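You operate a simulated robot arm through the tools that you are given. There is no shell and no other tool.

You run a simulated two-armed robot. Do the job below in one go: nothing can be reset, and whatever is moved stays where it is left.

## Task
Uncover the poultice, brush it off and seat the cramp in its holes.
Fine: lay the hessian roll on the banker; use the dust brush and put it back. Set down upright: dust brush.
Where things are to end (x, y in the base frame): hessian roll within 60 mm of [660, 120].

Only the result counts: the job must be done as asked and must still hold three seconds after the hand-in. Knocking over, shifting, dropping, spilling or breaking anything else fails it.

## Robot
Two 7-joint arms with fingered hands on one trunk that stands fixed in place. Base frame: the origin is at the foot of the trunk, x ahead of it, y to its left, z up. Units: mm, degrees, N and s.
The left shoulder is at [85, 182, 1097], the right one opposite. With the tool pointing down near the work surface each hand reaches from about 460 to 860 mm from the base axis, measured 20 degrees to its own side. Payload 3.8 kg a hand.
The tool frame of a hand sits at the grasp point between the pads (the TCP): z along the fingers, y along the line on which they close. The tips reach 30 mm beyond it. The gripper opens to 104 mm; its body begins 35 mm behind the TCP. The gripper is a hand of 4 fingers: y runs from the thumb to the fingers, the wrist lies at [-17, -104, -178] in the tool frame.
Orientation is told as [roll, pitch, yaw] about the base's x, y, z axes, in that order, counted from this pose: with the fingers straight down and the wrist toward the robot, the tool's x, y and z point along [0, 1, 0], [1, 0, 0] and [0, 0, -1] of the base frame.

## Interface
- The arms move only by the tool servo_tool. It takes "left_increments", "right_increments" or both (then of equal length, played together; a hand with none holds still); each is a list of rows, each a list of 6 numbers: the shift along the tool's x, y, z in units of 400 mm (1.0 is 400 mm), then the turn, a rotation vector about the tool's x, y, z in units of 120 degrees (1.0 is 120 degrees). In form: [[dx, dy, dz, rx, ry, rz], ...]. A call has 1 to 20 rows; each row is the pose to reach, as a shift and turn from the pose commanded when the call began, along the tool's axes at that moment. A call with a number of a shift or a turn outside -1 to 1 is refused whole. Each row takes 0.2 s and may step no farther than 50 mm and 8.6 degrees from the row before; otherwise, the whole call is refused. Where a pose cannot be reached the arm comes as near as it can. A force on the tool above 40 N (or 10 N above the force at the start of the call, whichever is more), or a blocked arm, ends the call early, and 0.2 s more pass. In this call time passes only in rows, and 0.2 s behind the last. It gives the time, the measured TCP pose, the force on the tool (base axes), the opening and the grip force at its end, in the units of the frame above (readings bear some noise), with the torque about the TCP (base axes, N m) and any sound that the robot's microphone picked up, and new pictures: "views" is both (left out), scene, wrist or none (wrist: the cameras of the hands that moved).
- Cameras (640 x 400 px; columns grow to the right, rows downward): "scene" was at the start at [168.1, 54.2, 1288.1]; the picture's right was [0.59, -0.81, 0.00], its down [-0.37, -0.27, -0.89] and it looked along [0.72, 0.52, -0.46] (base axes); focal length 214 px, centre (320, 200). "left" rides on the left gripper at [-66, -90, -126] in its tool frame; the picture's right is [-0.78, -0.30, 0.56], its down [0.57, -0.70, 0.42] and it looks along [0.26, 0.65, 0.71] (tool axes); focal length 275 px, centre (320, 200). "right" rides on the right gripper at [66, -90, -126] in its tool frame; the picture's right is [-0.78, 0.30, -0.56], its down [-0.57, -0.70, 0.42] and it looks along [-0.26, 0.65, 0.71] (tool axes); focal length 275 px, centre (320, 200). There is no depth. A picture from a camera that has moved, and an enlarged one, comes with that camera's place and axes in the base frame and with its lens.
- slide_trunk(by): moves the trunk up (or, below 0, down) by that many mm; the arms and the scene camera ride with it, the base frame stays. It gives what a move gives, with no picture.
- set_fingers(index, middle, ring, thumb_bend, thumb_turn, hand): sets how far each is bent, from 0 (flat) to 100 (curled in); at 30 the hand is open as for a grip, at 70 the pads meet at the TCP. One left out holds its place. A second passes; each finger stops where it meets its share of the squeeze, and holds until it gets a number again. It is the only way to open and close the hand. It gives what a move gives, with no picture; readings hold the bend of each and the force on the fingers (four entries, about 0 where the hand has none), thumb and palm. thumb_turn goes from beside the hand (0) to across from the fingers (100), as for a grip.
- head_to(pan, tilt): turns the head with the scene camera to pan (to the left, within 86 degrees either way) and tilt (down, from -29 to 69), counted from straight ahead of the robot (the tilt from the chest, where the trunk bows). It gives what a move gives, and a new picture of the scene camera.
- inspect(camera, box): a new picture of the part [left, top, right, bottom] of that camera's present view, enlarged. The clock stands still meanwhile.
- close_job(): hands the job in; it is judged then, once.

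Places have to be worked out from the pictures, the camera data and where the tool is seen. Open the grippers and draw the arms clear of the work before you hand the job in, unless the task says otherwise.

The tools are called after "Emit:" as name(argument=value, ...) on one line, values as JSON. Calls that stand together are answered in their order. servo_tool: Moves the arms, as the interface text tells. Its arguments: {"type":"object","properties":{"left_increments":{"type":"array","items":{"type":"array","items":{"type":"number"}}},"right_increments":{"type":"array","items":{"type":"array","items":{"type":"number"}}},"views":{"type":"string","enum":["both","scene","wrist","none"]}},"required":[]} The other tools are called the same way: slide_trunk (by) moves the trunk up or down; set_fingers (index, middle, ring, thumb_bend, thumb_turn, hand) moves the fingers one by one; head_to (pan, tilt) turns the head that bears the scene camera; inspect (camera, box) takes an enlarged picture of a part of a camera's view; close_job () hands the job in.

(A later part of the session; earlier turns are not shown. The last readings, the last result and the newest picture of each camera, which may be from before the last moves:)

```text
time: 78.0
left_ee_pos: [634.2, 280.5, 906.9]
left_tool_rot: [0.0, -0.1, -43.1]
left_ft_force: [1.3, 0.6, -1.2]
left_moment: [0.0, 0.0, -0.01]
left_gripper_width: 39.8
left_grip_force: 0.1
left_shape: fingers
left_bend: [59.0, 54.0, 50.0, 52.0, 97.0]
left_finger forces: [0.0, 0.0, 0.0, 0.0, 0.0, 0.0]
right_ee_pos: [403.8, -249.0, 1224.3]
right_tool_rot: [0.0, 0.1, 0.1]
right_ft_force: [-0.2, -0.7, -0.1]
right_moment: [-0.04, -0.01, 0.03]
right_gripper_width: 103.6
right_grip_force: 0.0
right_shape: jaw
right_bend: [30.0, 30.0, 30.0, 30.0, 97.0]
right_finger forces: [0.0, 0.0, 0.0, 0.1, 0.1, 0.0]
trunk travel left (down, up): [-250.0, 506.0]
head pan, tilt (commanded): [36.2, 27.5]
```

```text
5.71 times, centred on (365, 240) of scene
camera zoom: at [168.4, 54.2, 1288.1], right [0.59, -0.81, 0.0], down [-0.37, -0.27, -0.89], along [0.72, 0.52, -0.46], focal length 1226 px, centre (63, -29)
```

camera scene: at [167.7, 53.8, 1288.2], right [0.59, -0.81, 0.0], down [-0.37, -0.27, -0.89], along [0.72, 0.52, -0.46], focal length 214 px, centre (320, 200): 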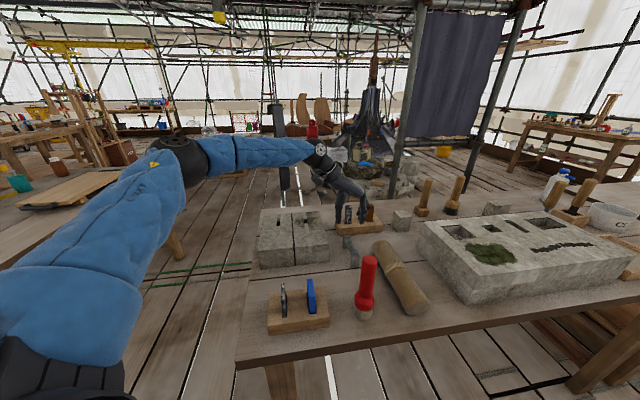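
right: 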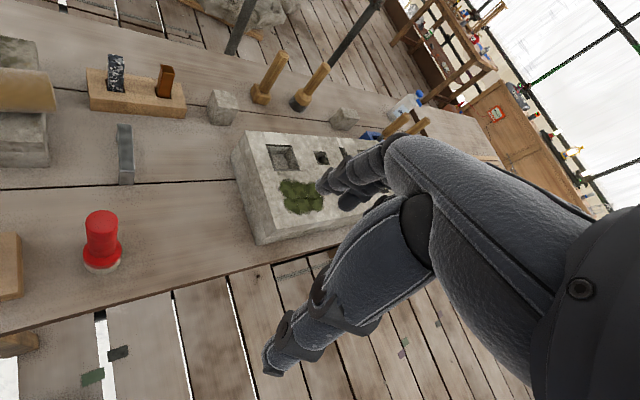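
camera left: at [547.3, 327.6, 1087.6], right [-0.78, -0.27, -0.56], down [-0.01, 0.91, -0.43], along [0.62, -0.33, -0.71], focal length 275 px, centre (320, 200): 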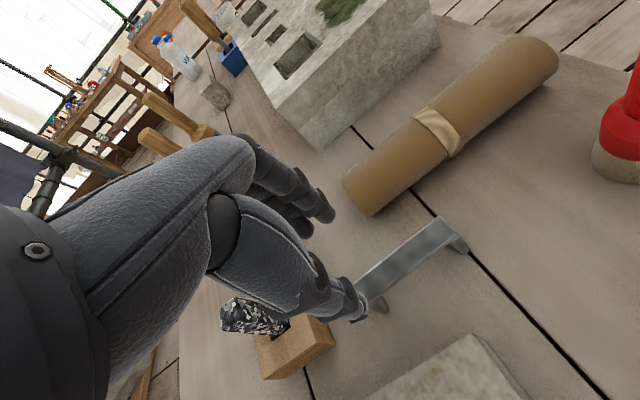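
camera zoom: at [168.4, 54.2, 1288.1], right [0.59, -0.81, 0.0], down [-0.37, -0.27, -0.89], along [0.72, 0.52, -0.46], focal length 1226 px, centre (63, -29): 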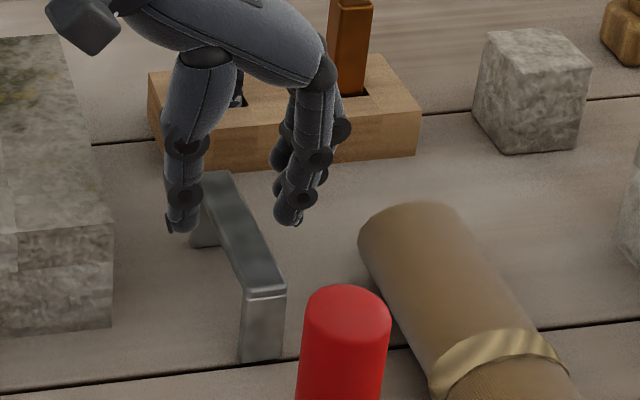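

The bar is centred between the fingers. I'll descend to grip height and pre-close evenly.

Emit:
servo_tool(left_increments=[[0, 0, 0.03, 0, 0, 0], [0, 0, 0.065, 0, 0, 0]], views="none")

Emit:
set_fingers(hand="left", index=66, middle=61, ring=56, thumb_bend=59)

Emit:
inspect(camera="left", box=[240, 160, 480, 400])

Emit:
inspect(camera="scene", box=[330, 205, 400, 275])

```text
time: 78.6
left_ee_pos: [634.7, 281.2, 881.4]
left_tool_rot: [0.0, 0.1, -43.1]
left_ft_force: [0.2, 0.2, -0.3]
left_moment: [-0.02, 0.0, 0.01]
left_gripper_width: 40.0
left_grip_force: 0.0
left_shape: fingers
left_bend: [59.0, 54.0, 50.0, 52.0, 97.0]
left_finger forces: [0.0, 0.0, 0.0, 0.0, 0.0, 0.0]
right_ee_pos: [403.3, -250.9, 1224.8]
right_tool_rot: [-0.1, 0.0, 0.0]
right_ft_force: [-0.2, -0.2, 0.4]
right_moment: [-0.01, 0.02, -0.01]
right_gripper_width: 103.6
right_grip_force: 0.0
right_shape: jaw
right_bend: [30.0, 30.0, 30.0, 30.0, 97.0]
right_finger forces: [0.0, 0.0, 0.0, 0.0, 0.0, 0.1]
trunk travel left (down, up): [-250.0, 506.0]
head pan, tilt (commanded): [36.2, 27.5]
```

```text
time: 79.6
left_ee_pos: [634.5, 280.9, 881.4]
left_tool_rot: [-0.1, 0.0, -43.2]
left_ft_force: [0.2, -0.4, -0.2]
left_moment: [0.02, -0.02, 0.03]
left_gripper_width: 22.4
left_grip_force: 0.3
left_shape: fingers
left_bend: [66.0, 61.0, 56.0, 59.0, 97.0]
left_finger forces: [0.2, 0.1, 0.0, 0.1, 0.0, 0.0]
right_ee_pos: [403.7, -250.9, 1224.9]
right_tool_rot: [-0.1, 0.0, 0.0]
right_ft_force: [0.1, 0.2, 0.0]
right_moment: [0.01, -0.06, -0.03]
right_gripper_width: 103.5
right_grip_force: 0.0
right_shape: jaw
right_bend: [30.0, 30.0, 30.0, 30.0, 97.0]
right_finger forces: [0.1, 0.1, 0.0, 0.0, 0.0, 0.1]
trunk travel left (down, up): [-250.0, 506.0]
head pan, tilt (commanded): [36.2, 27.5]
```

```text
1.67 times, centred on (360, 280) of left
camera zoom: at [524.9, 293.6, 1008.1], right [-0.75, -0.36, -0.56], down [-0.12, 0.9, -0.42], along [0.65, -0.25, -0.71], focal length 459 px, centre (253, 67)
```

zoom: 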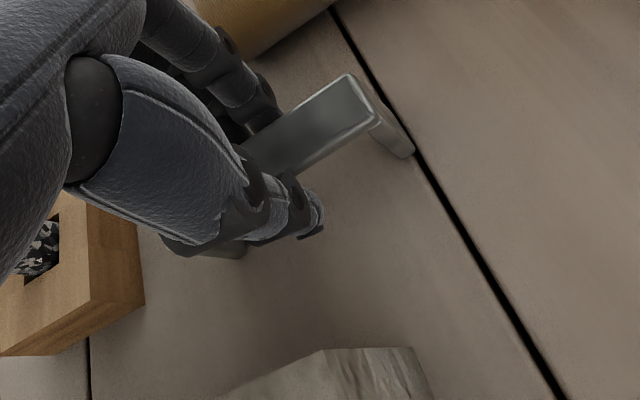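

```text
5.71 times, centred on (365, 240) of scene
camera zoom: at [168.2, 54.1, 1288.1], right [0.59, -0.81, 0.0], down [-0.37, -0.27, -0.89], along [0.72, 0.52, -0.46], focal length 1226 px, centre (63, -29)
```

zoom: 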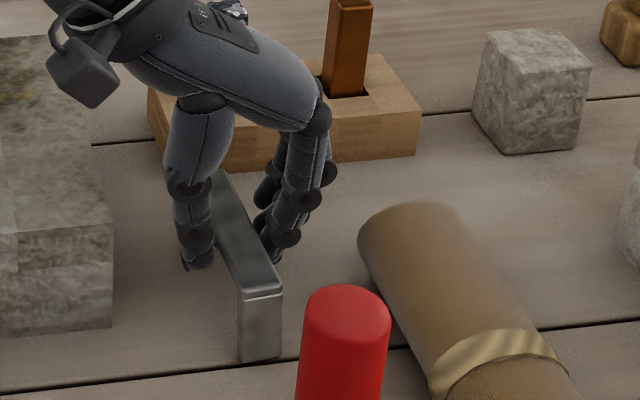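

The index just touches while the thumb still has a gap, so I'll shift the hand 2.5 mm to even the sides and then close.

Emit:
servo_tool(left_increments=[[0, 0.006, 0, 0, 0, 0]], views="none")

Emit:
set_fingers(hand="left", index=76, middle=71, thumb_bend=69)

Emit:
inspect(camera="left", box=[240, 160, 480, 400])

Emit:
inspect(camera="scene", box=[330, 205, 400, 275])

```text
time: 80.0
left_ee_pos: [637.5, 278.2, 881.8]
left_tool_rot: [0.1, 0.0, -43.1]
left_ft_force: [0.3, -1.0, 0.0]
left_moment: [0.01, 0.02, -0.02]
left_gripper_width: 22.0
left_grip_force: 0.0
left_shape: fingers
left_bend: [66.0, 61.0, 56.0, 59.0, 97.0]
left_finger forces: [0.3, 0.0, 0.0, 0.0, 0.0, 0.0]
right_ee_pos: [405.2, -250.0, 1223.7]
right_tool_rot: [0.0, 0.0, 0.0]
right_ft_force: [0.1, -0.1, -0.4]
right_moment: [-0.02, -0.01, -0.02]
right_gripper_width: 103.9
right_grip_force: 0.0
right_shape: jaw
right_bend: [30.0, 30.0, 30.0, 30.0, 97.0]
right_finger forces: [0.0, 0.0, 0.0, 0.0, 0.0, 0.1]
trunk travel left (down, up): [-250.0, 506.0]
head pan, tilt (commanded): [36.2, 27.5]
```

```text
time: 81.0
left_ee_pos: [636.2, 280.8, 881.9]
left_tool_rot: [-0.1, 0.0, -43.2]
left_ft_force: [0.4, -0.1, -0.8]
left_moment: [0.01, 0.0, 0.04]
left_gripper_width: 2.3
left_grip_force: 3.7
left_shape: fingers
left_bend: [75.0, 71.0, 56.0, 66.0, 97.0]
left_finger forces: [3.6, 0.1, 0.0, 0.1, 3.2, 0.1]
right_ee_pos: [403.7, -250.6, 1224.6]
right_tool_rot: [0.0, 0.0, -0.1]
right_ft_force: [-1.0, -0.2, -0.3]
right_moment: [0.01, -0.03, 0.0]
right_gripper_width: 103.6
right_grip_force: 0.0
right_shape: jaw
right_bend: [30.0, 30.0, 30.0, 30.0, 97.0]
right_finger forces: [0.0, 0.0, 0.0, 0.1, 0.0, 0.0]
trunk travel left (down, up): [-250.0, 506.0]
head pan, tilt (commanded): [36.2, 27.5]
```

```text
1.67 times, centred on (360, 280) of left
camera zoom: at [526.7, 292.3, 1007.9], right [-0.75, -0.36, -0.56], down [-0.12, 0.9, -0.42], along [0.65, -0.25, -0.71], focal length 459 px, centre (253, 67)
```

zoom: 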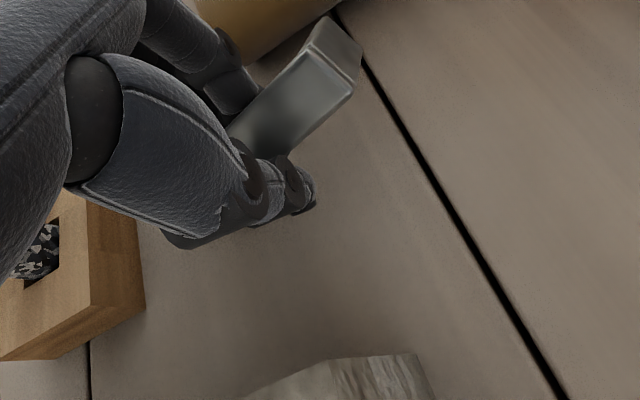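

```text
5.71 times, centred on (365, 240) of scene
camera zoom: at [168.2, 54.1, 1288.1], right [0.59, -0.81, 0.0], down [-0.37, -0.27, -0.89], along [0.72, 0.52, -0.46], focal length 1226 px, centre (63, -29)
```

zoom: 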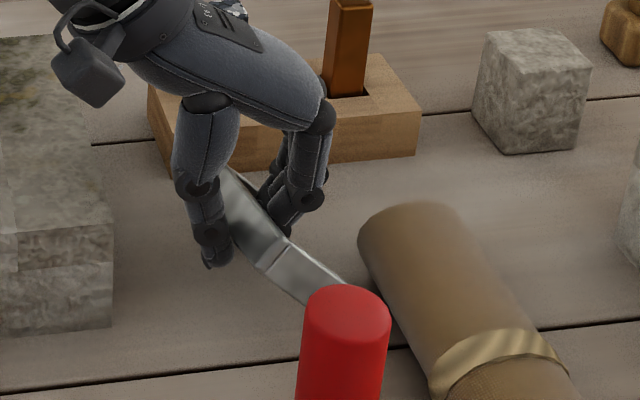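

The cramp rolled over in the grip: its legs now swing towards the roll. Before moving anything I'll look closely at how it is held.

Emit:
inspect(camera="left", box=[290, 150, 400, 290])

Emit:
inspect(camera="scene", box=[350, 225, 400, 275])

Emit:
inspect(camera="right", box=[0, 0, 640, 400])

```text
2.86 times, centred on (345, 220) of left
camera zoom: at [526.7, 292.3, 1007.9], right [-0.75, -0.36, -0.56], down [-0.12, 0.9, -0.42], along [0.65, -0.25, -0.71], focal length 786 px, centre (249, 143)
```

zoom: 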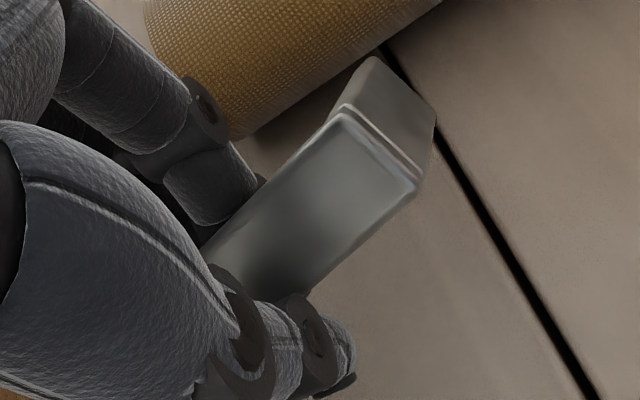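

```text
8.00 times, centred on (375, 250) of scene
camera zoom: at [168.2, 54.1, 1288.1], right [0.59, -0.81, 0.0], down [-0.37, -0.27, -0.89], along [0.72, 0.52, -0.46], focal length 1716 px, centre (-120, -200)
```

zoom: 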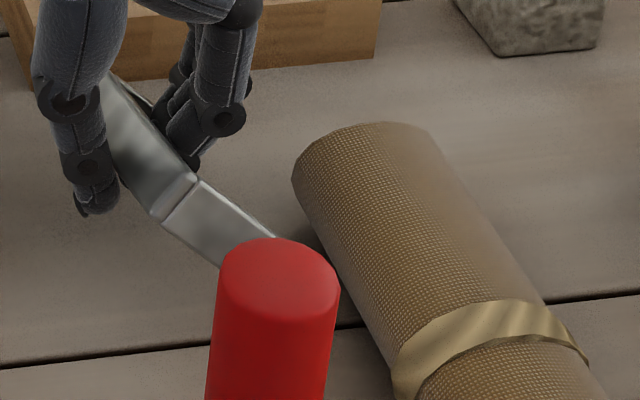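

```text
1.00 times, centred on (320, 200) of right (not enlarged: the box is as wide or as high as the picture)
camera zoom: at [314.2, -183.8, 1350.6], right [0.3, -0.78, 0.56], down [-0.7, -0.57, -0.42], along [0.65, -0.26, -0.71], focal length 275 px, centre (320, 200)
```

zoom: 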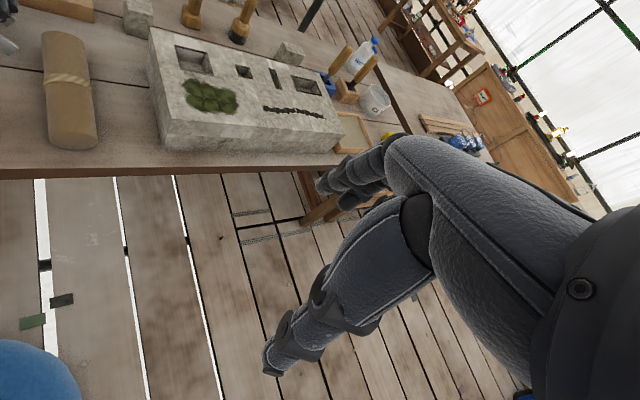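

The cramp is leaning about 45° onto the thumb with its leg tips still on the bench. If I open only the fingers, I can use the thumb to push it back upright.

Emit:
set_fingers(hand="left", index=50, middle=48, ring=46)

Emit:
inspect(camera="left", box=[270, 150, 430, 310])

Emit:
inspect(camera="scene", box=[340, 215, 400, 275])

```text
time: 82.0
left_ee_pos: [637.0, 279.1, 882.7]
left_tool_rot: [0.0, -0.1, -43.1]
left_ft_force: [0.3, 0.4, -0.1]
left_moment: [0.01, -0.01, -0.01]
left_gripper_width: 30.0
left_grip_force: 0.2
left_shape: fingers
left_bend: [50.0, 48.0, 46.0, 69.0, 97.0]
left_finger forces: [0.1, 0.0, 0.0, 0.0, 0.1, 0.1]
right_ee_pos: [403.9, -250.3, 1224.7]
right_tool_rot: [-0.1, 0.0, 0.0]
right_ft_force: [0.2, 0.4, 0.3]
right_moment: [-0.03, 0.01, -0.03]
right_gripper_width: 103.6
right_grip_force: 0.0
right_shape: jaw
right_bend: [30.0, 30.0, 30.0, 30.0, 97.0]
right_finger forces: [0.0, 0.0, 0.0, 0.0, 0.0, 0.0]
trunk travel left (down, up): [-250.0, 506.0]
head pan, tilt (commanded): [36.2, 27.5]
```

```text
2.50 times, centred on (350, 230) of left
camera zoom: at [526.7, 292.3, 1008.0], right [-0.75, -0.36, -0.56], down [-0.12, 0.9, -0.42], along [0.65, -0.25, -0.71], focal length 688 px, centre (245, 125)
```

zoom: 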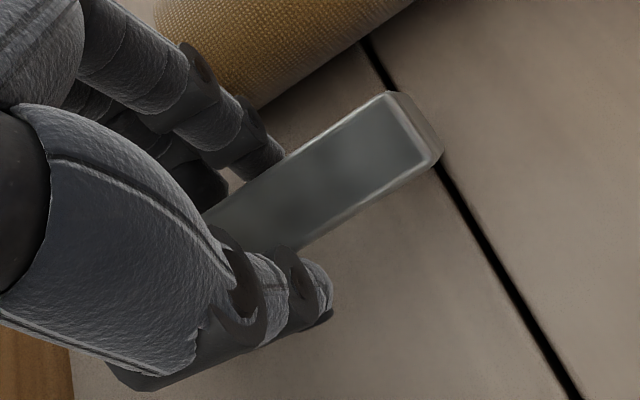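

```text
6.67 times, centred on (370, 245) of scene
camera zoom: at [168.1, 54.1, 1288.1], right [0.59, -0.81, 0.0], down [-0.37, -0.27, -0.89], along [0.72, 0.52, -0.46], focal length 1430 px, centre (-13, -100)
```

zoom: 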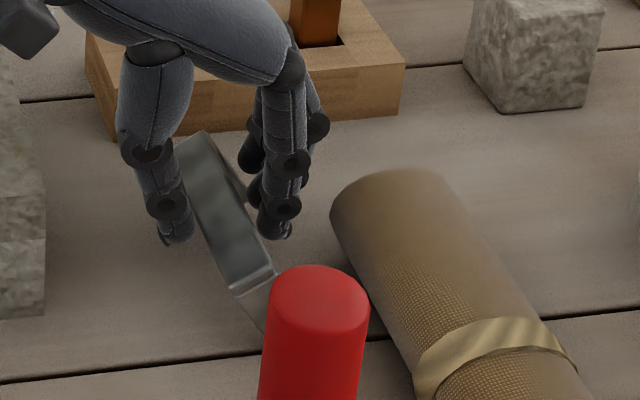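

With the fingers off, the cramp leans about 28° on the thumb. I'll nudge it upright by moving the hand a little towards the fingers' side.

Emit:
servo_tool(left_increments=[[0, 0.008, 0, 0, 0, 0], [0, 0.016, 0, 0, 0, 0], [0, 0.024, 0, 0, 0, 0]], views="none")

Emit:
inspect(camera="left", box=[270, 150, 430, 310])

Emit:
inspect(camera="scene", box=[340, 215, 400, 275])

```text
time: 82.8
left_ee_pos: [644.3, 273.8, 881.8]
left_tool_rot: [0.0, 0.1, -43.2]
left_ft_force: [-0.1, 0.5, 0.0]
left_moment: [-0.03, -0.02, 0.0]
left_gripper_width: 30.0
left_grip_force: 0.1
left_shape: fingers
left_bend: [50.0, 48.0, 46.0, 69.0, 97.0]
left_finger forces: [0.1, 0.0, 0.0, 0.1, 0.1, 0.1]
right_ee_pos: [403.6, -251.6, 1224.9]
right_tool_rot: [0.1, 0.1, 0.0]
right_ft_force: [-0.5, 0.0, -0.1]
right_moment: [0.01, -0.01, 0.01]
right_gripper_width: 103.7
right_grip_force: 0.1
right_shape: jaw
right_bend: [30.0, 30.0, 30.0, 30.0, 97.0]
right_finger forces: [0.0, 0.0, 0.1, 0.1, 0.1, 0.1]
trunk travel left (down, up): [-250.0, 506.0]
head pan, tilt (commanded): [36.2, 27.5]
```

```text
2.50 times, centred on (350, 230) of left
camera zoom: at [533.8, 285.6, 1008.0], right [-0.75, -0.36, -0.56], down [-0.12, 0.9, -0.42], along [0.65, -0.25, -0.71], focal length 688 px, centre (245, 125)
```

zoom: 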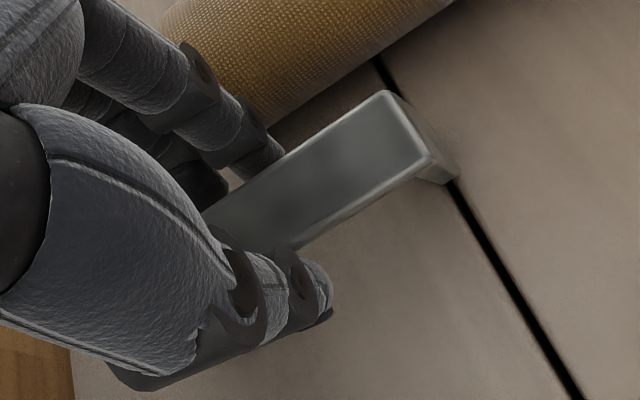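

```text
6.67 times, centred on (370, 245) of scene
camera zoom: at [168.2, 54.0, 1288.1], right [0.59, -0.81, 0.0], down [-0.37, -0.27, -0.89], along [0.72, 0.52, -0.46], focal length 1430 px, centre (-13, -100)
```

zoom: 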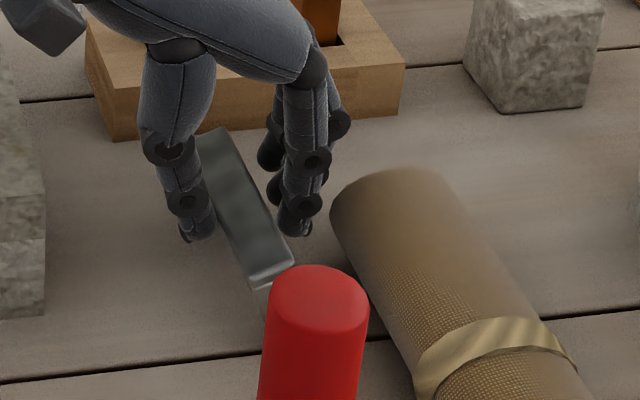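

It is rising towards upright. I'll push a few millimetres more.

Emit:
servo_tool(left_increments=[[0, 0.008, 0, 0, 0, 0], [0, 0.016, 0, 0, 0, 0]], views="none")

Emit:
inspect(camera="left", box=[270, 150, 430, 310])

Emit:
inspect(camera="scene", box=[340, 215, 400, 275])

```text
time: 83.4
left_ee_pos: [646.6, 268.7, 882.6]
left_tool_rot: [-0.1, 0.0, -43.2]
left_ft_force: [0.5, 0.4, -0.1]
left_moment: [-0.02, -0.01, 0.01]
left_gripper_width: 30.5
left_grip_force: 0.6
left_shape: fingers
left_bend: [50.0, 48.0, 46.0, 69.0, 97.0]
left_finger forces: [0.2, 0.2, 0.0, 0.1, 0.0, 0.1]
right_ee_pos: [403.6, -250.2, 1224.3]
right_tool_rot: [0.0, 0.0, 0.0]
right_ft_force: [-0.5, 0.4, 0.3]
right_moment: [-0.03, -0.03, 0.0]
right_gripper_width: 104.0
right_grip_force: 0.1
right_shape: jaw
right_bend: [30.0, 30.0, 30.0, 30.0, 97.0]
right_finger forces: [0.0, 0.1, 0.0, 0.1, 0.0, 0.1]
trunk travel left (down, up): [-250.0, 506.0]
head pan, tilt (commanded): [36.2, 27.5]
```

```text
2.50 times, centred on (350, 230) of left
camera zoom: at [538.2, 281.3, 1008.0], right [-0.75, -0.36, -0.56], down [-0.12, 0.9, -0.43], along [0.65, -0.25, -0.71], focal length 688 px, centre (245, 125)
```

zoom: 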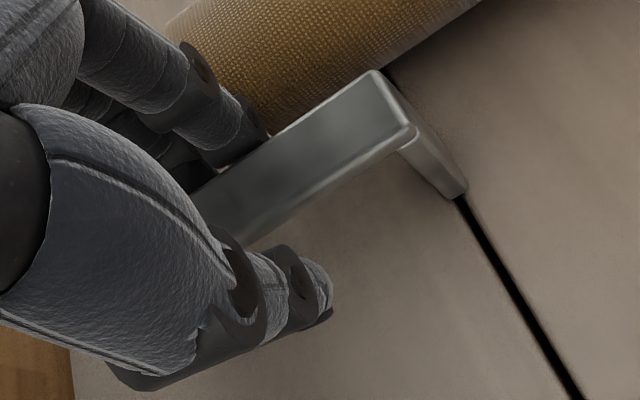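

```text
6.67 times, centred on (370, 245) of scene
camera zoom: at [168.2, 54.1, 1288.1], right [0.59, -0.81, 0.0], down [-0.37, -0.27, -0.89], along [0.72, 0.52, -0.46], focal length 1430 px, centre (-13, -100)
```

zoom: 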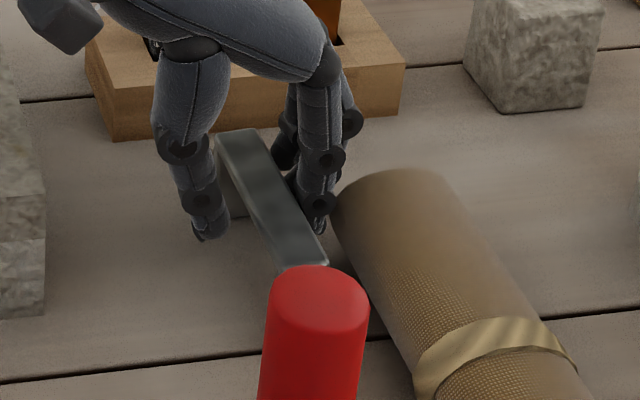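

It has come upright, now resting lightly against the fingers. I'll open the thumb for room and move the hand back a few millimetres so it settles square on its legs.

Emit:
set_fingers(hand="left", thumb_bend=46)

Emit:
servo_tool(left_increments=[[0, -0.005, 0, 0, 0, 0], [0, -0.01, 0, 0, 0, 0]], views="none")

Emit:
inspect(camera="left", box=[270, 150, 430, 310])

Emit:
inspect(camera="scene", box=[340, 215, 400, 275])

```text
time: 84.4
left_ee_pos: [648.3, 269.8, 881.6]
left_tool_rot: [-0.1, 0.0, -43.3]
left_ft_force: [0.7, 0.2, -0.8]
left_moment: [0.0, 0.05, 0.0]
left_gripper_width: 58.8
left_grip_force: 0.1
left_shape: fingers
left_bend: [50.0, 48.0, 46.0, 46.0, 97.0]
left_finger forces: [0.2, 0.2, 0.0, 0.1, 0.0, 0.0]
right_ee_pos: [403.1, -250.3, 1224.4]
right_tool_rot: [0.0, 0.0, -0.1]
right_ft_force: [0.2, 0.4, 0.8]
right_moment: [-0.03, 0.02, -0.02]
right_gripper_width: 103.9
right_grip_force: 0.0
right_shape: jaw
right_bend: [30.0, 30.0, 30.0, 30.0, 97.0]
right_finger forces: [0.0, 0.0, 0.0, 0.0, 0.0, 0.1]
trunk travel left (down, up): [-250.0, 506.0]
head pan, tilt (commanded): [36.2, 27.5]
```

```text
time: 85.0
left_ee_pos: [645.7, 270.8, 882.1]
left_tool_rot: [0.0, 0.0, -43.2]
left_ft_force: [0.1, 0.2, -0.4]
left_moment: [0.0, -0.03, -0.05]
left_gripper_width: 58.9
left_grip_force: 0.0
left_shape: fingers
left_bend: [50.0, 48.0, 46.0, 46.0, 97.0]
left_finger forces: [0.1, 0.0, 0.0, 0.0, 0.0, 0.0]
right_ee_pos: [404.1, -250.9, 1225.3]
right_tool_rot: [0.0, -0.1, -0.1]
right_ft_force: [0.4, 0.6, 0.5]
right_moment: [-0.01, 0.04, -0.01]
right_gripper_width: 103.7
right_grip_force: 0.1
right_shape: jaw
right_bend: [30.0, 30.0, 30.0, 30.0, 97.0]
right_finger forces: [0.0, 0.1, 0.0, 0.0, 0.0, 0.0]
trunk travel left (down, up): [-250.0, 506.0]
head pan, tilt (commanded): [36.2, 27.5]
```

```text
2.50 times, centred on (350, 230) of left
camera zoom: at [535.3, 284.0, 1008.1], right [-0.75, -0.36, -0.56], down [-0.12, 0.9, -0.42], along [0.65, -0.25, -0.71], focal length 688 px, centre (245, 125)
```

zoom: 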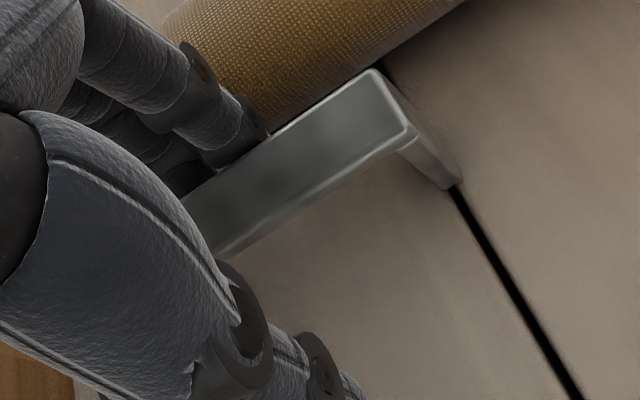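

```text
6.67 times, centred on (370, 245) of scene
camera zoom: at [168.1, 54.1, 1288.1], right [0.59, -0.81, 0.0], down [-0.37, -0.27, -0.89], along [0.72, 0.52, -0.46], focal length 1430 px, centre (-13, -100)
```

zoom: 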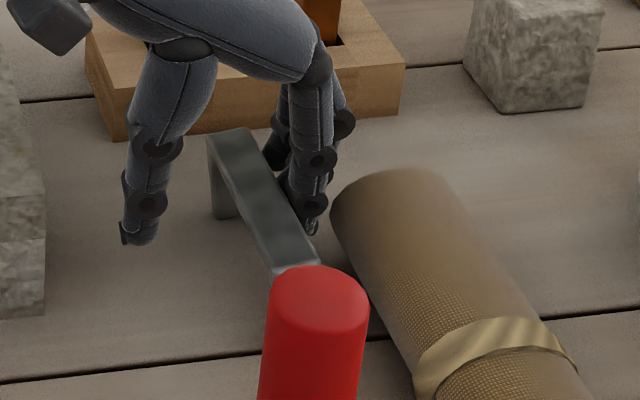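

The cramp looks upright again. I'll lift the hand straight up off it and check from above.

Emit:
servo_tool(left_increments=[[0, 0.003, -0.01, 0, 0, 0], [0, 0.004, -0.05, 0, 0, 0], [0, 0.004, -0.13, 0, 0, 0], [0, 0.004, -0.25, 0, 0, 0], [0, 0.004, -0.37, 0, 0, 0]], views="none")

Emit:
inspect(camera="left", box=[310, 200, 490, 380])

Emit:
inspect(camera="scene", box=[330, 205, 410, 285])

```text
time: 86.2
left_ee_pos: [645.3, 271.9, 1032.5]
left_tool_rot: [0.0, 0.0, -43.2]
left_ft_force: [0.3, -0.2, 0.8]
left_moment: [0.03, -0.01, 0.02]
left_gripper_width: 59.1
left_grip_force: 0.1
left_shape: fingers
left_bend: [50.0, 48.0, 46.0, 46.0, 97.0]
left_finger forces: [0.0, 0.0, 0.0, 0.0, 0.0, 0.1]
right_ee_pos: [402.6, -251.1, 1224.5]
right_tool_rot: [0.0, 0.0, 0.0]
right_ft_force: [-0.4, -0.6, 0.1]
right_moment: [0.01, -0.03, 0.0]
right_gripper_width: 103.8
right_grip_force: 0.0
right_shape: jaw
right_bend: [30.0, 30.0, 30.0, 30.0, 97.0]
right_finger forces: [0.0, 0.0, 0.1, 0.0, 0.0, 0.0]
trunk travel left (down, up): [-250.0, 506.0]
head pan, tilt (commanded): [36.2, 27.5]
```

```text
2.22 times, centred on (400, 290) of left
camera zoom: at [535.9, 282.9, 1157.5], right [-0.75, -0.36, -0.56], down [-0.12, 0.9, -0.42], along [0.65, -0.25, -0.71], focal length 612 px, centre (142, 0)
```

zoom: 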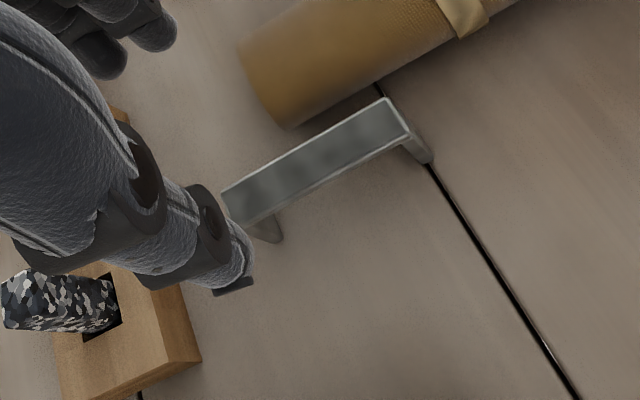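

```text
5.00 times, centred on (370, 245) of scene
camera zoom: at [167.6, 53.7, 1288.3], right [0.59, -0.81, 0.0], down [-0.37, -0.27, -0.89], along [0.72, 0.53, -0.46], focal length 1072 px, centre (70, -25)
```

zoom: 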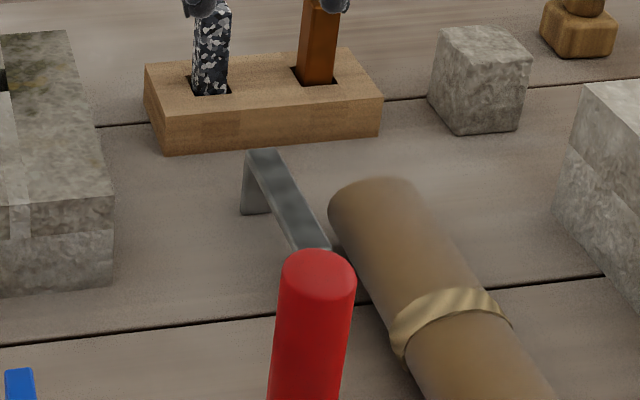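

The cramp stands upright again, centred at about (658,252), though near the roll once more. I'll grip it as I did the first time, towards its far end and clear of the roll, but lower so the bar sits right at the pads.

Emit:
set_fingers(hand="left", index=55, middle=55, ring=46, thumb_bend=55)

Emit:
servo_tool(left_increments=[[0.025, 0.02, 0.04, 0, 0, 0.004], [0.045, 0.04, 0.1, 0, 0, 0.008], [0.0555, 0.0594, 0.18, 0, 0, 0.0125]], views="none")

Emit:
inspect(camera="left", box=[240, 160, 480, 400])

Emit:
inspect(camera="scene", box=[330, 195, 410, 275])

```text
time: 87.2
left_ee_pos: [646.9, 271.5, 1030.3]
left_tool_rot: [0.0, -0.1, -43.2]
left_ft_force: [-0.1, -0.4, 0.6]
left_moment: [-0.04, 0.0, 0.04]
left_gripper_width: 41.4
left_grip_force: 0.1
left_shape: fingers
left_bend: [55.0, 55.0, 46.0, 55.0, 97.0]
left_finger forces: [0.1, 0.0, 0.0, 0.0, 0.0, 0.0]
right_ee_pos: [404.7, -250.3, 1224.9]
right_tool_rot: [0.0, 0.0, 0.0]
right_ft_force: [-0.8, 0.5, -0.2]
right_moment: [-0.01, -0.01, 0.0]
right_gripper_width: 103.8
right_grip_force: 0.0
right_shape: jaw
right_bend: [30.0, 30.0, 30.0, 30.0, 97.0]
right_finger forces: [0.1, 0.0, 0.0, 0.1, 0.0, 0.0]
trunk travel left (down, up): [-250.0, 506.0]
head pan, tilt (commanded): [36.2, 27.5]
```

```text
time: 88.0
left_ee_pos: [680.0, 271.4, 957.1]
left_tool_rot: [-0.1, 0.0, -44.6]
left_ft_force: [0.6, 0.3, 0.4]
left_moment: [-0.01, 0.02, 0.0]
left_gripper_width: 41.5
left_grip_force: 0.0
left_shape: fingers
left_bend: [55.0, 55.0, 46.0, 55.0, 97.0]
left_finger forces: [0.1, 0.0, 0.1, 0.0, 0.0, 0.1]
right_ee_pos: [404.0, -250.3, 1224.2]
right_tool_rot: [0.0, 0.2, 0.0]
right_ft_force: [-0.1, -1.4, -0.6]
right_moment: [0.03, 0.01, 0.03]
right_gripper_width: 103.6
right_grip_force: 0.1
right_shape: jaw
right_bend: [30.0, 30.0, 30.0, 30.0, 97.0]
right_finger forces: [0.0, 0.0, 0.0, 0.1, 0.1, 0.1]
trunk travel left (down, up): [-250.0, 506.0]
head pan, tilt (commanded): [36.2, 27.5]
```

```text
1.67 times, centred on (360, 280) of left
camera zoom: at [570.2, 286.5, 1083.3], right [-0.76, -0.34, -0.56], down [-0.1, 0.9, -0.43], along [0.65, -0.27, -0.71], focal length 459 px, centre (253, 67)
```

zoom: 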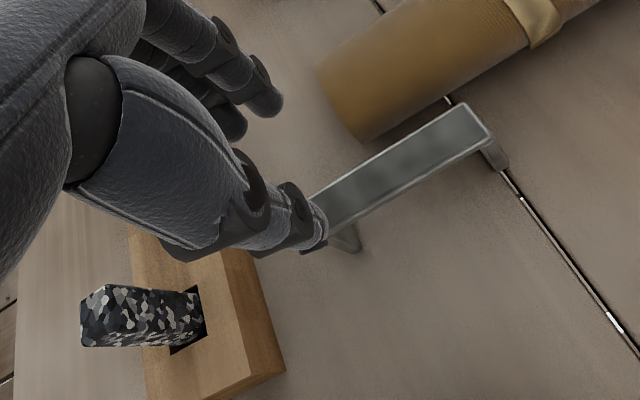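

```text
5.00 times, centred on (370, 235) of scene
camera zoom: at [168.9, 54.2, 1287.9], right [0.59, -0.81, 0.0], down [-0.37, -0.27, -0.89], along [0.71, 0.52, -0.46], focal length 1072 px, centre (70, 25)
```

zoom: 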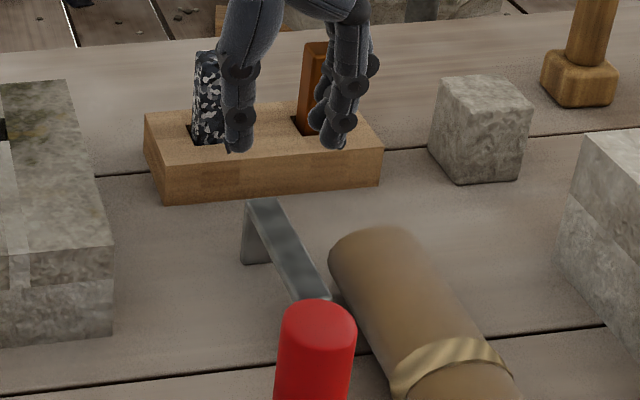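

The bar is centred within about 1 mm and aligned. I'll descend until the bar is level with the pads.

Emit:
servo_tool(left_increments=[[0, -0.003, 0.07, 0, 0, 0], [0, -0.003, 0.13, 0, 0, 0], [0, -0.003, 0.18, 0, 0, 0], [0, -0.003, 0.21, 0, 0, 0], [0, -0.003, 0.2275, 0, 0, 0]], views="none")

Emit:
inspect(camera="left", box=[240, 120, 480, 360])

Emit:
inspect(camera="scene", box=[340, 215, 400, 275])

```text
time: 89.2
left_ee_pos: [678.6, 271.7, 866.5]
left_tool_rot: [0.0, 0.1, -44.5]
left_ft_force: [1.2, 1.2, 0.6]
left_moment: [-0.02, 0.02, 0.05]
left_gripper_width: 40.5
left_grip_force: 0.5
left_shape: fingers
left_bend: [55.0, 55.0, 46.0, 55.0, 97.0]
left_finger forces: [1.5, 0.0, 0.1, 0.1, 0.1, 0.0]
right_ee_pos: [403.8, -251.7, 1224.2]
right_tool_rot: [-0.1, 0.0, 0.0]
right_ft_force: [-0.3, 0.2, -0.3]
right_moment: [0.02, -0.02, -0.01]
right_gripper_width: 103.8
right_grip_force: 0.1
right_shape: jaw
right_bend: [30.0, 30.0, 30.0, 30.0, 97.0]
right_finger forces: [0.0, 0.1, 0.0, 0.0, 0.0, 0.0]
trunk travel left (down, up): [-250.0, 506.0]
head pan, tilt (commanded): [36.2, 27.5]
```

```text
1.67 times, centred on (360, 240) of left
camera zoom: at [569.2, 286.6, 992.7], right [-0.76, -0.34, -0.56], down [-0.1, 0.9, -0.42], along [0.65, -0.27, -0.71], focal length 459 px, centre (253, 133)
```

zoom: 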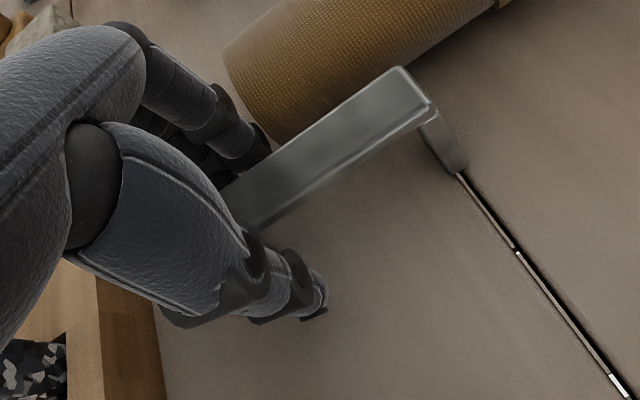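

```text
6.67 times, centred on (370, 245) of scene
camera zoom: at [168.2, 54.2, 1288.1], right [0.59, -0.81, 0.0], down [-0.37, -0.27, -0.89], along [0.72, 0.52, -0.46], focal length 1430 px, centre (-13, -100)
```

zoom: 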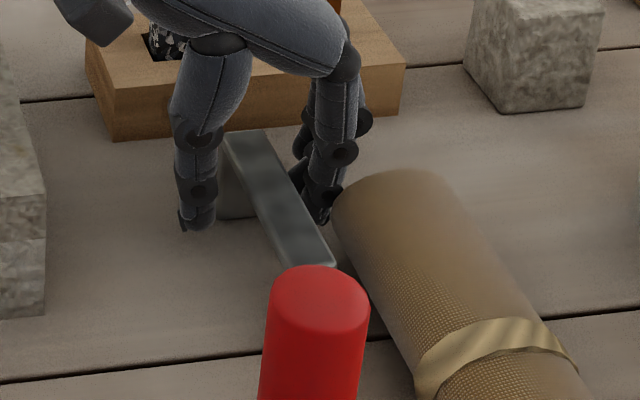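

The index reads 1.5 N, probably brushing the roll's end. I'll shift 6 mm further along the bar and see whether that clears.

Emit:
servo_tool(left_increments=[[0.008, 0, 0, 0, 0, 0], [0.016, 0, 0, 0, 0, 0]], views="none")

Emit:
inspect(camera="scene", box=[340, 215, 400, 275])

```text
time: 89.8
left_ee_pos: [682.0, 275.3, 866.7]
left_tool_rot: [-0.1, 0.0, -44.6]
left_ft_force: [-0.3, 0.5, -0.6]
left_moment: [0.0, -0.01, 0.01]
left_gripper_width: 40.7
left_grip_force: 0.0
left_shape: fingers
left_bend: [55.0, 55.0, 46.0, 55.0, 97.0]
left_finger forces: [0.1, 0.0, 0.0, 0.1, 0.0, 0.1]
right_ee_pos: [403.7, -250.5, 1224.1]
right_tool_rot: [-0.1, 0.0, 0.0]
right_ft_force: [-0.1, -0.1, -0.3]
right_moment: [0.0, -0.01, 0.03]
right_gripper_width: 103.8
right_grip_force: 0.1
right_shape: jaw
right_bend: [30.0, 30.0, 30.0, 30.0, 97.0]
right_finger forces: [0.1, 0.0, 0.1, 0.1, 0.0, 0.0]
trunk travel left (down, up): [-250.0, 506.0]
head pan, tilt (commanded): [36.2, 27.5]
```

```text
6.67 times, centred on (370, 245) of scene
camera zoom: at [168.1, 54.1, 1288.1], right [0.59, -0.81, 0.0], down [-0.37, -0.27, -0.89], along [0.72, 0.52, -0.46], focal length 1430 px, centre (-13, -100)
```

zoom: 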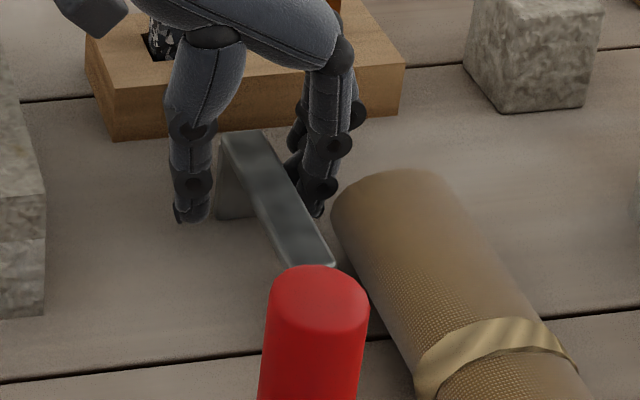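

The contact is gone. I'll close in small steps, reading the forces to find which side touches first.

Emit:
set_fingers(hand="left", index=59, middle=59, thumb_bend=59)

Emit:
inspect(camera="scene", box=[350, 220, 390, 260])

Emit:
inspect(camera="left", box=[260, 150, 400, 310])

```text
time: 90.8
left_ee_pos: [682.2, 276.8, 866.8]
left_tool_rot: [0.0, 0.0, -44.7]
left_ft_force: [0.2, -0.4, 0.3]
left_moment: [0.0, -0.05, 0.03]
left_gripper_width: 30.9
left_grip_force: 0.0
left_shape: fingers
left_bend: [59.0, 59.0, 46.0, 59.0, 97.0]
left_finger forces: [0.0, 0.0, 0.0, 0.1, 0.1, 0.0]
right_ee_pos: [405.5, -250.3, 1224.9]
right_tool_rot: [0.0, 0.0, 0.0]
right_ft_force: [-0.3, -0.9, -0.3]
right_moment: [-0.02, 0.0, 0.0]
right_gripper_width: 103.9
right_grip_force: 0.1
right_shape: jaw
right_bend: [30.0, 30.0, 30.0, 30.0, 97.0]
right_finger forces: [0.0, 0.0, 0.0, 0.1, 0.0, 0.0]
trunk travel left (down, up): [-250.0, 506.0]
head pan, tilt (commanded): [36.2, 27.5]
```

```text
10.00 times, centred on (370, 240) of scene
camera zoom: at [168.2, 54.1, 1288.1], right [0.59, -0.81, 0.0], down [-0.37, -0.27, -0.89], along [0.72, 0.52, -0.46], focal length 2145 px, centre (-180, -200)
```

zoom: 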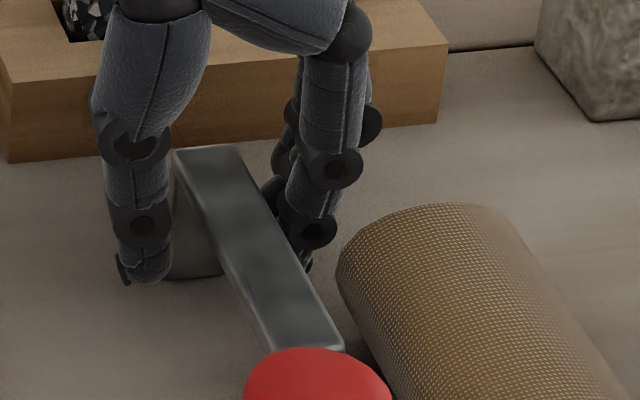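

```text
2.50 times, centred on (330, 230) of left
camera zoom: at [573.1, 291.2, 992.9], right [-0.76, -0.34, -0.56], down [-0.1, 0.9, -0.42], along [0.65, -0.27, -0.71], focal length 688 px, centre (295, 125)
```

zoom: 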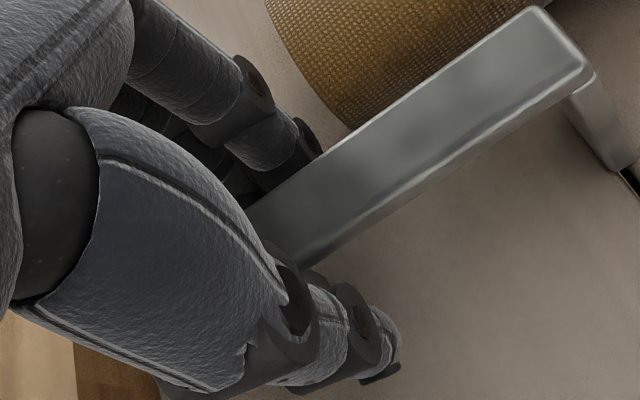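

The bar is slightly nearer the thumb, so I'll shift the hand 2 mm to centre it and keep closing in small steps.

Emit:
servo_tool(left_increments=[[0, -0.005, 0, 0, 0, 0]], views="none")

Emit:
set_fingers(hand="left", index=63, middle=62, thumb_bend=62)

Emit:
inspect(camera="scene", box=[350, 220, 390, 260])

```text
time: 91.2
left_ee_pos: [680.6, 277.1, 867.2]
left_tool_rot: [0.0, -0.1, -44.7]
left_ft_force: [0.2, -0.5, 0.4]
left_moment: [0.01, -0.03, -0.02]
left_gripper_width: 31.0
left_grip_force: 0.0
left_shape: fingers
left_bend: [59.0, 59.0, 46.0, 59.0, 97.0]
left_finger forces: [0.0, 0.0, 0.0, 0.1, 0.0, 0.0]
right_ee_pos: [402.8, -251.2, 1224.5]
right_tool_rot: [0.1, 0.0, 0.1]
right_ft_force: [-0.3, -0.3, -0.9]
right_moment: [0.0, -0.02, 0.01]
right_gripper_width: 103.9
right_grip_force: 0.0
right_shape: jaw
right_bend: [30.0, 30.0, 30.0, 30.0, 97.0]
right_finger forces: [0.0, 0.0, 0.0, 0.0, 0.0, 0.1]
trunk travel left (down, up): [-250.0, 506.0]
head pan, tilt (commanded): [36.2, 27.5]
```

```text
time: 92.2
left_ee_pos: [681.5, 277.1, 866.1]
left_tool_rot: [0.0, 0.1, -44.7]
left_ft_force: [0.0, 0.7, 0.2]
left_moment: [0.01, -0.01, -0.04]
left_gripper_width: 21.9
left_grip_force: 0.4
left_shape: fingers
left_bend: [63.0, 62.0, 46.0, 62.0, 97.0]
left_finger forces: [0.0, 0.1, 0.0, 0.0, 0.0, 0.0]
right_ee_pos: [404.3, -249.4, 1225.3]
right_tool_rot: [0.0, 0.0, -0.1]
right_ft_force: [0.5, 0.7, -0.1]
right_moment: [0.02, -0.02, 0.04]
right_gripper_width: 104.0
right_grip_force: 0.1
right_shape: jaw
right_bend: [30.0, 30.0, 30.0, 30.0, 97.0]
right_finger forces: [0.0, 0.1, 0.1, 0.0, 0.0, 0.1]
trunk travel left (down, up): [-250.0, 506.0]
head pan, tilt (commanded): [36.2, 27.5]
```

```text
10.00 times, centred on (370, 240) of scene
camera zoom: at [168.2, 54.1, 1288.1], right [0.59, -0.81, 0.0], down [-0.37, -0.27, -0.89], along [0.72, 0.52, -0.46], focal length 2145 px, centre (-180, -200)
```

zoom: 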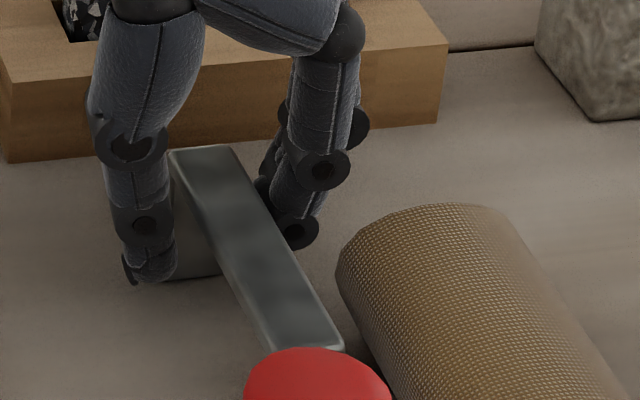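

No contact yet at about a 22 mm gap and everything still looks even. I'll close the rest of the way.

Emit:
set_fingers(hand="left", index=66, middle=64, thumb_bend=64)

Emit:
inspect(camera="scene", box=[350, 220, 390, 260])

```text
time: 93.2
left_ee_pos: [680.7, 277.8, 866.4]
left_tool_rot: [0.1, 0.0, -44.6]
left_ft_force: [0.3, 0.0, 0.4]
left_moment: [0.04, 0.03, -0.03]
left_gripper_width: 15.9
left_grip_force: 0.0
left_shape: fingers
left_bend: [66.0, 64.0, 46.0, 64.0, 97.0]
left_finger forces: [0.1, 0.1, 0.1, 0.0, 0.0, 0.0]
right_ee_pos: [402.8, -250.7, 1225.6]
right_tool_rot: [0.1, 0.0, 0.1]
right_ft_force: [0.5, 0.2, -0.7]
right_moment: [0.01, 0.01, -0.03]
right_gripper_width: 103.8
right_grip_force: 0.1
right_shape: jaw
right_bend: [30.0, 30.0, 30.0, 30.0, 97.0]
right_finger forces: [0.1, 0.0, 0.1, 0.0, 0.1, 0.0]
trunk travel left (down, up): [-250.0, 506.0]
head pan, tilt (commanded): [36.2, 27.5]
```

```text
10.00 times, centred on (370, 240) of scene
camera zoom: at [168.2, 54.1, 1288.1], right [0.59, -0.81, 0.0], down [-0.37, -0.27, -0.89], along [0.72, 0.52, -0.46], focal length 2145 px, centre (-180, -200)
```

zoom: 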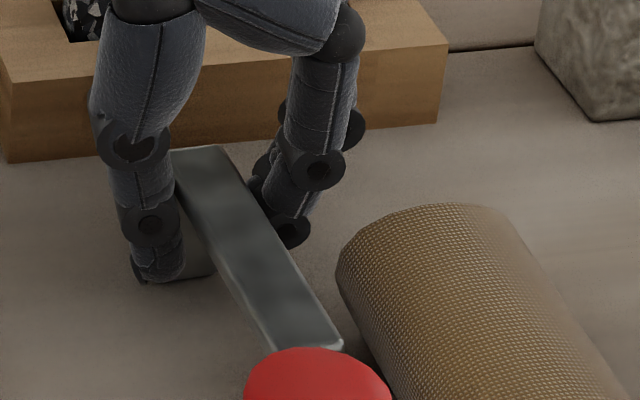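

Still no force. I'll close two more degrees on each.

Emit:
set_fingers(hand="left", index=69, middle=66, thumb_bend=66)

Emit:
inspect(camera="scene", box=[350, 220, 390, 260])

Emit:
inspect(camera="left", box=[260, 150, 400, 310])

```text
time: 94.2
left_ee_pos: [681.7, 277.9, 867.2]
left_tool_rot: [0.0, 0.0, -44.6]
left_ft_force: [-0.7, 0.2, 0.0]
left_moment: [-0.01, -0.02, 0.03]
left_gripper_width: 10.2
left_grip_force: 0.8
left_shape: fingers
left_bend: [69.0, 65.0, 46.0, 65.0, 97.0]
left_finger forces: [0.0, 0.9, 0.1, 0.0, 0.9, 0.0]
right_ee_pos: [403.8, -250.3, 1226.4]
right_tool_rot: [0.0, 0.1, 0.0]
right_ft_force: [0.6, -0.2, -0.1]
right_moment: [-0.03, -0.01, -0.01]
right_gripper_width: 103.5
right_grip_force: 0.1
right_shape: jaw
right_bend: [30.0, 30.0, 30.0, 30.0, 97.0]
right_finger forces: [0.1, 0.0, 0.0, 0.0, 0.1, 0.0]
trunk travel left (down, up): [-250.0, 506.0]
head pan, tilt (commanded): [36.2, 27.5]
```

```text
10.00 times, centred on (370, 240) of scene
camera zoom: at [168.2, 54.1, 1288.1], right [0.59, -0.81, 0.0], down [-0.37, -0.27, -0.89], along [0.72, 0.52, -0.46], focal length 2145 px, centre (-180, -200)
```

zoom: 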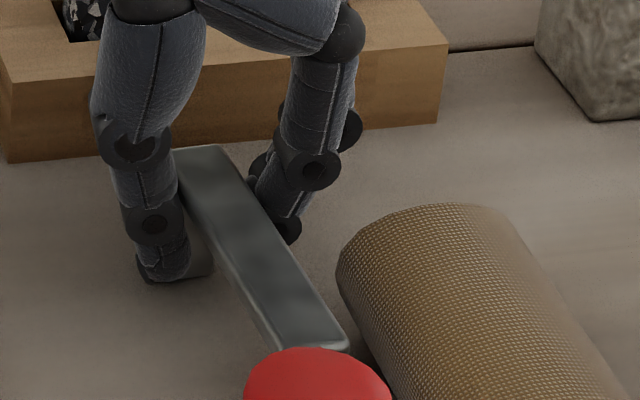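

```text
2.50 times, centred on (330, 230) of left
camera zoom: at [571.7, 292.6, 992.8], right [-0.76, -0.34, -0.56], down [-0.1, 0.9, -0.42], along [0.65, -0.27, -0.71], focal length 688 px, centre (295, 125)
```

zoom: 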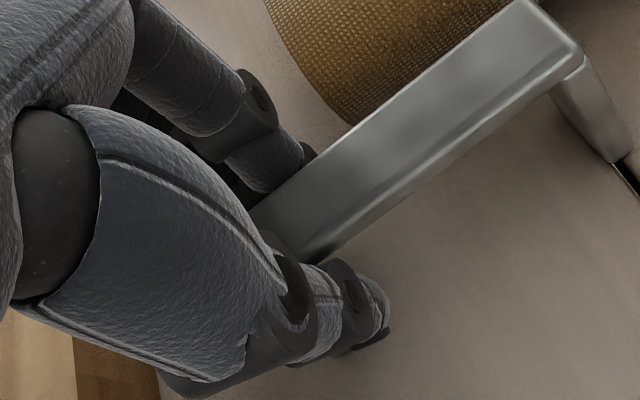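

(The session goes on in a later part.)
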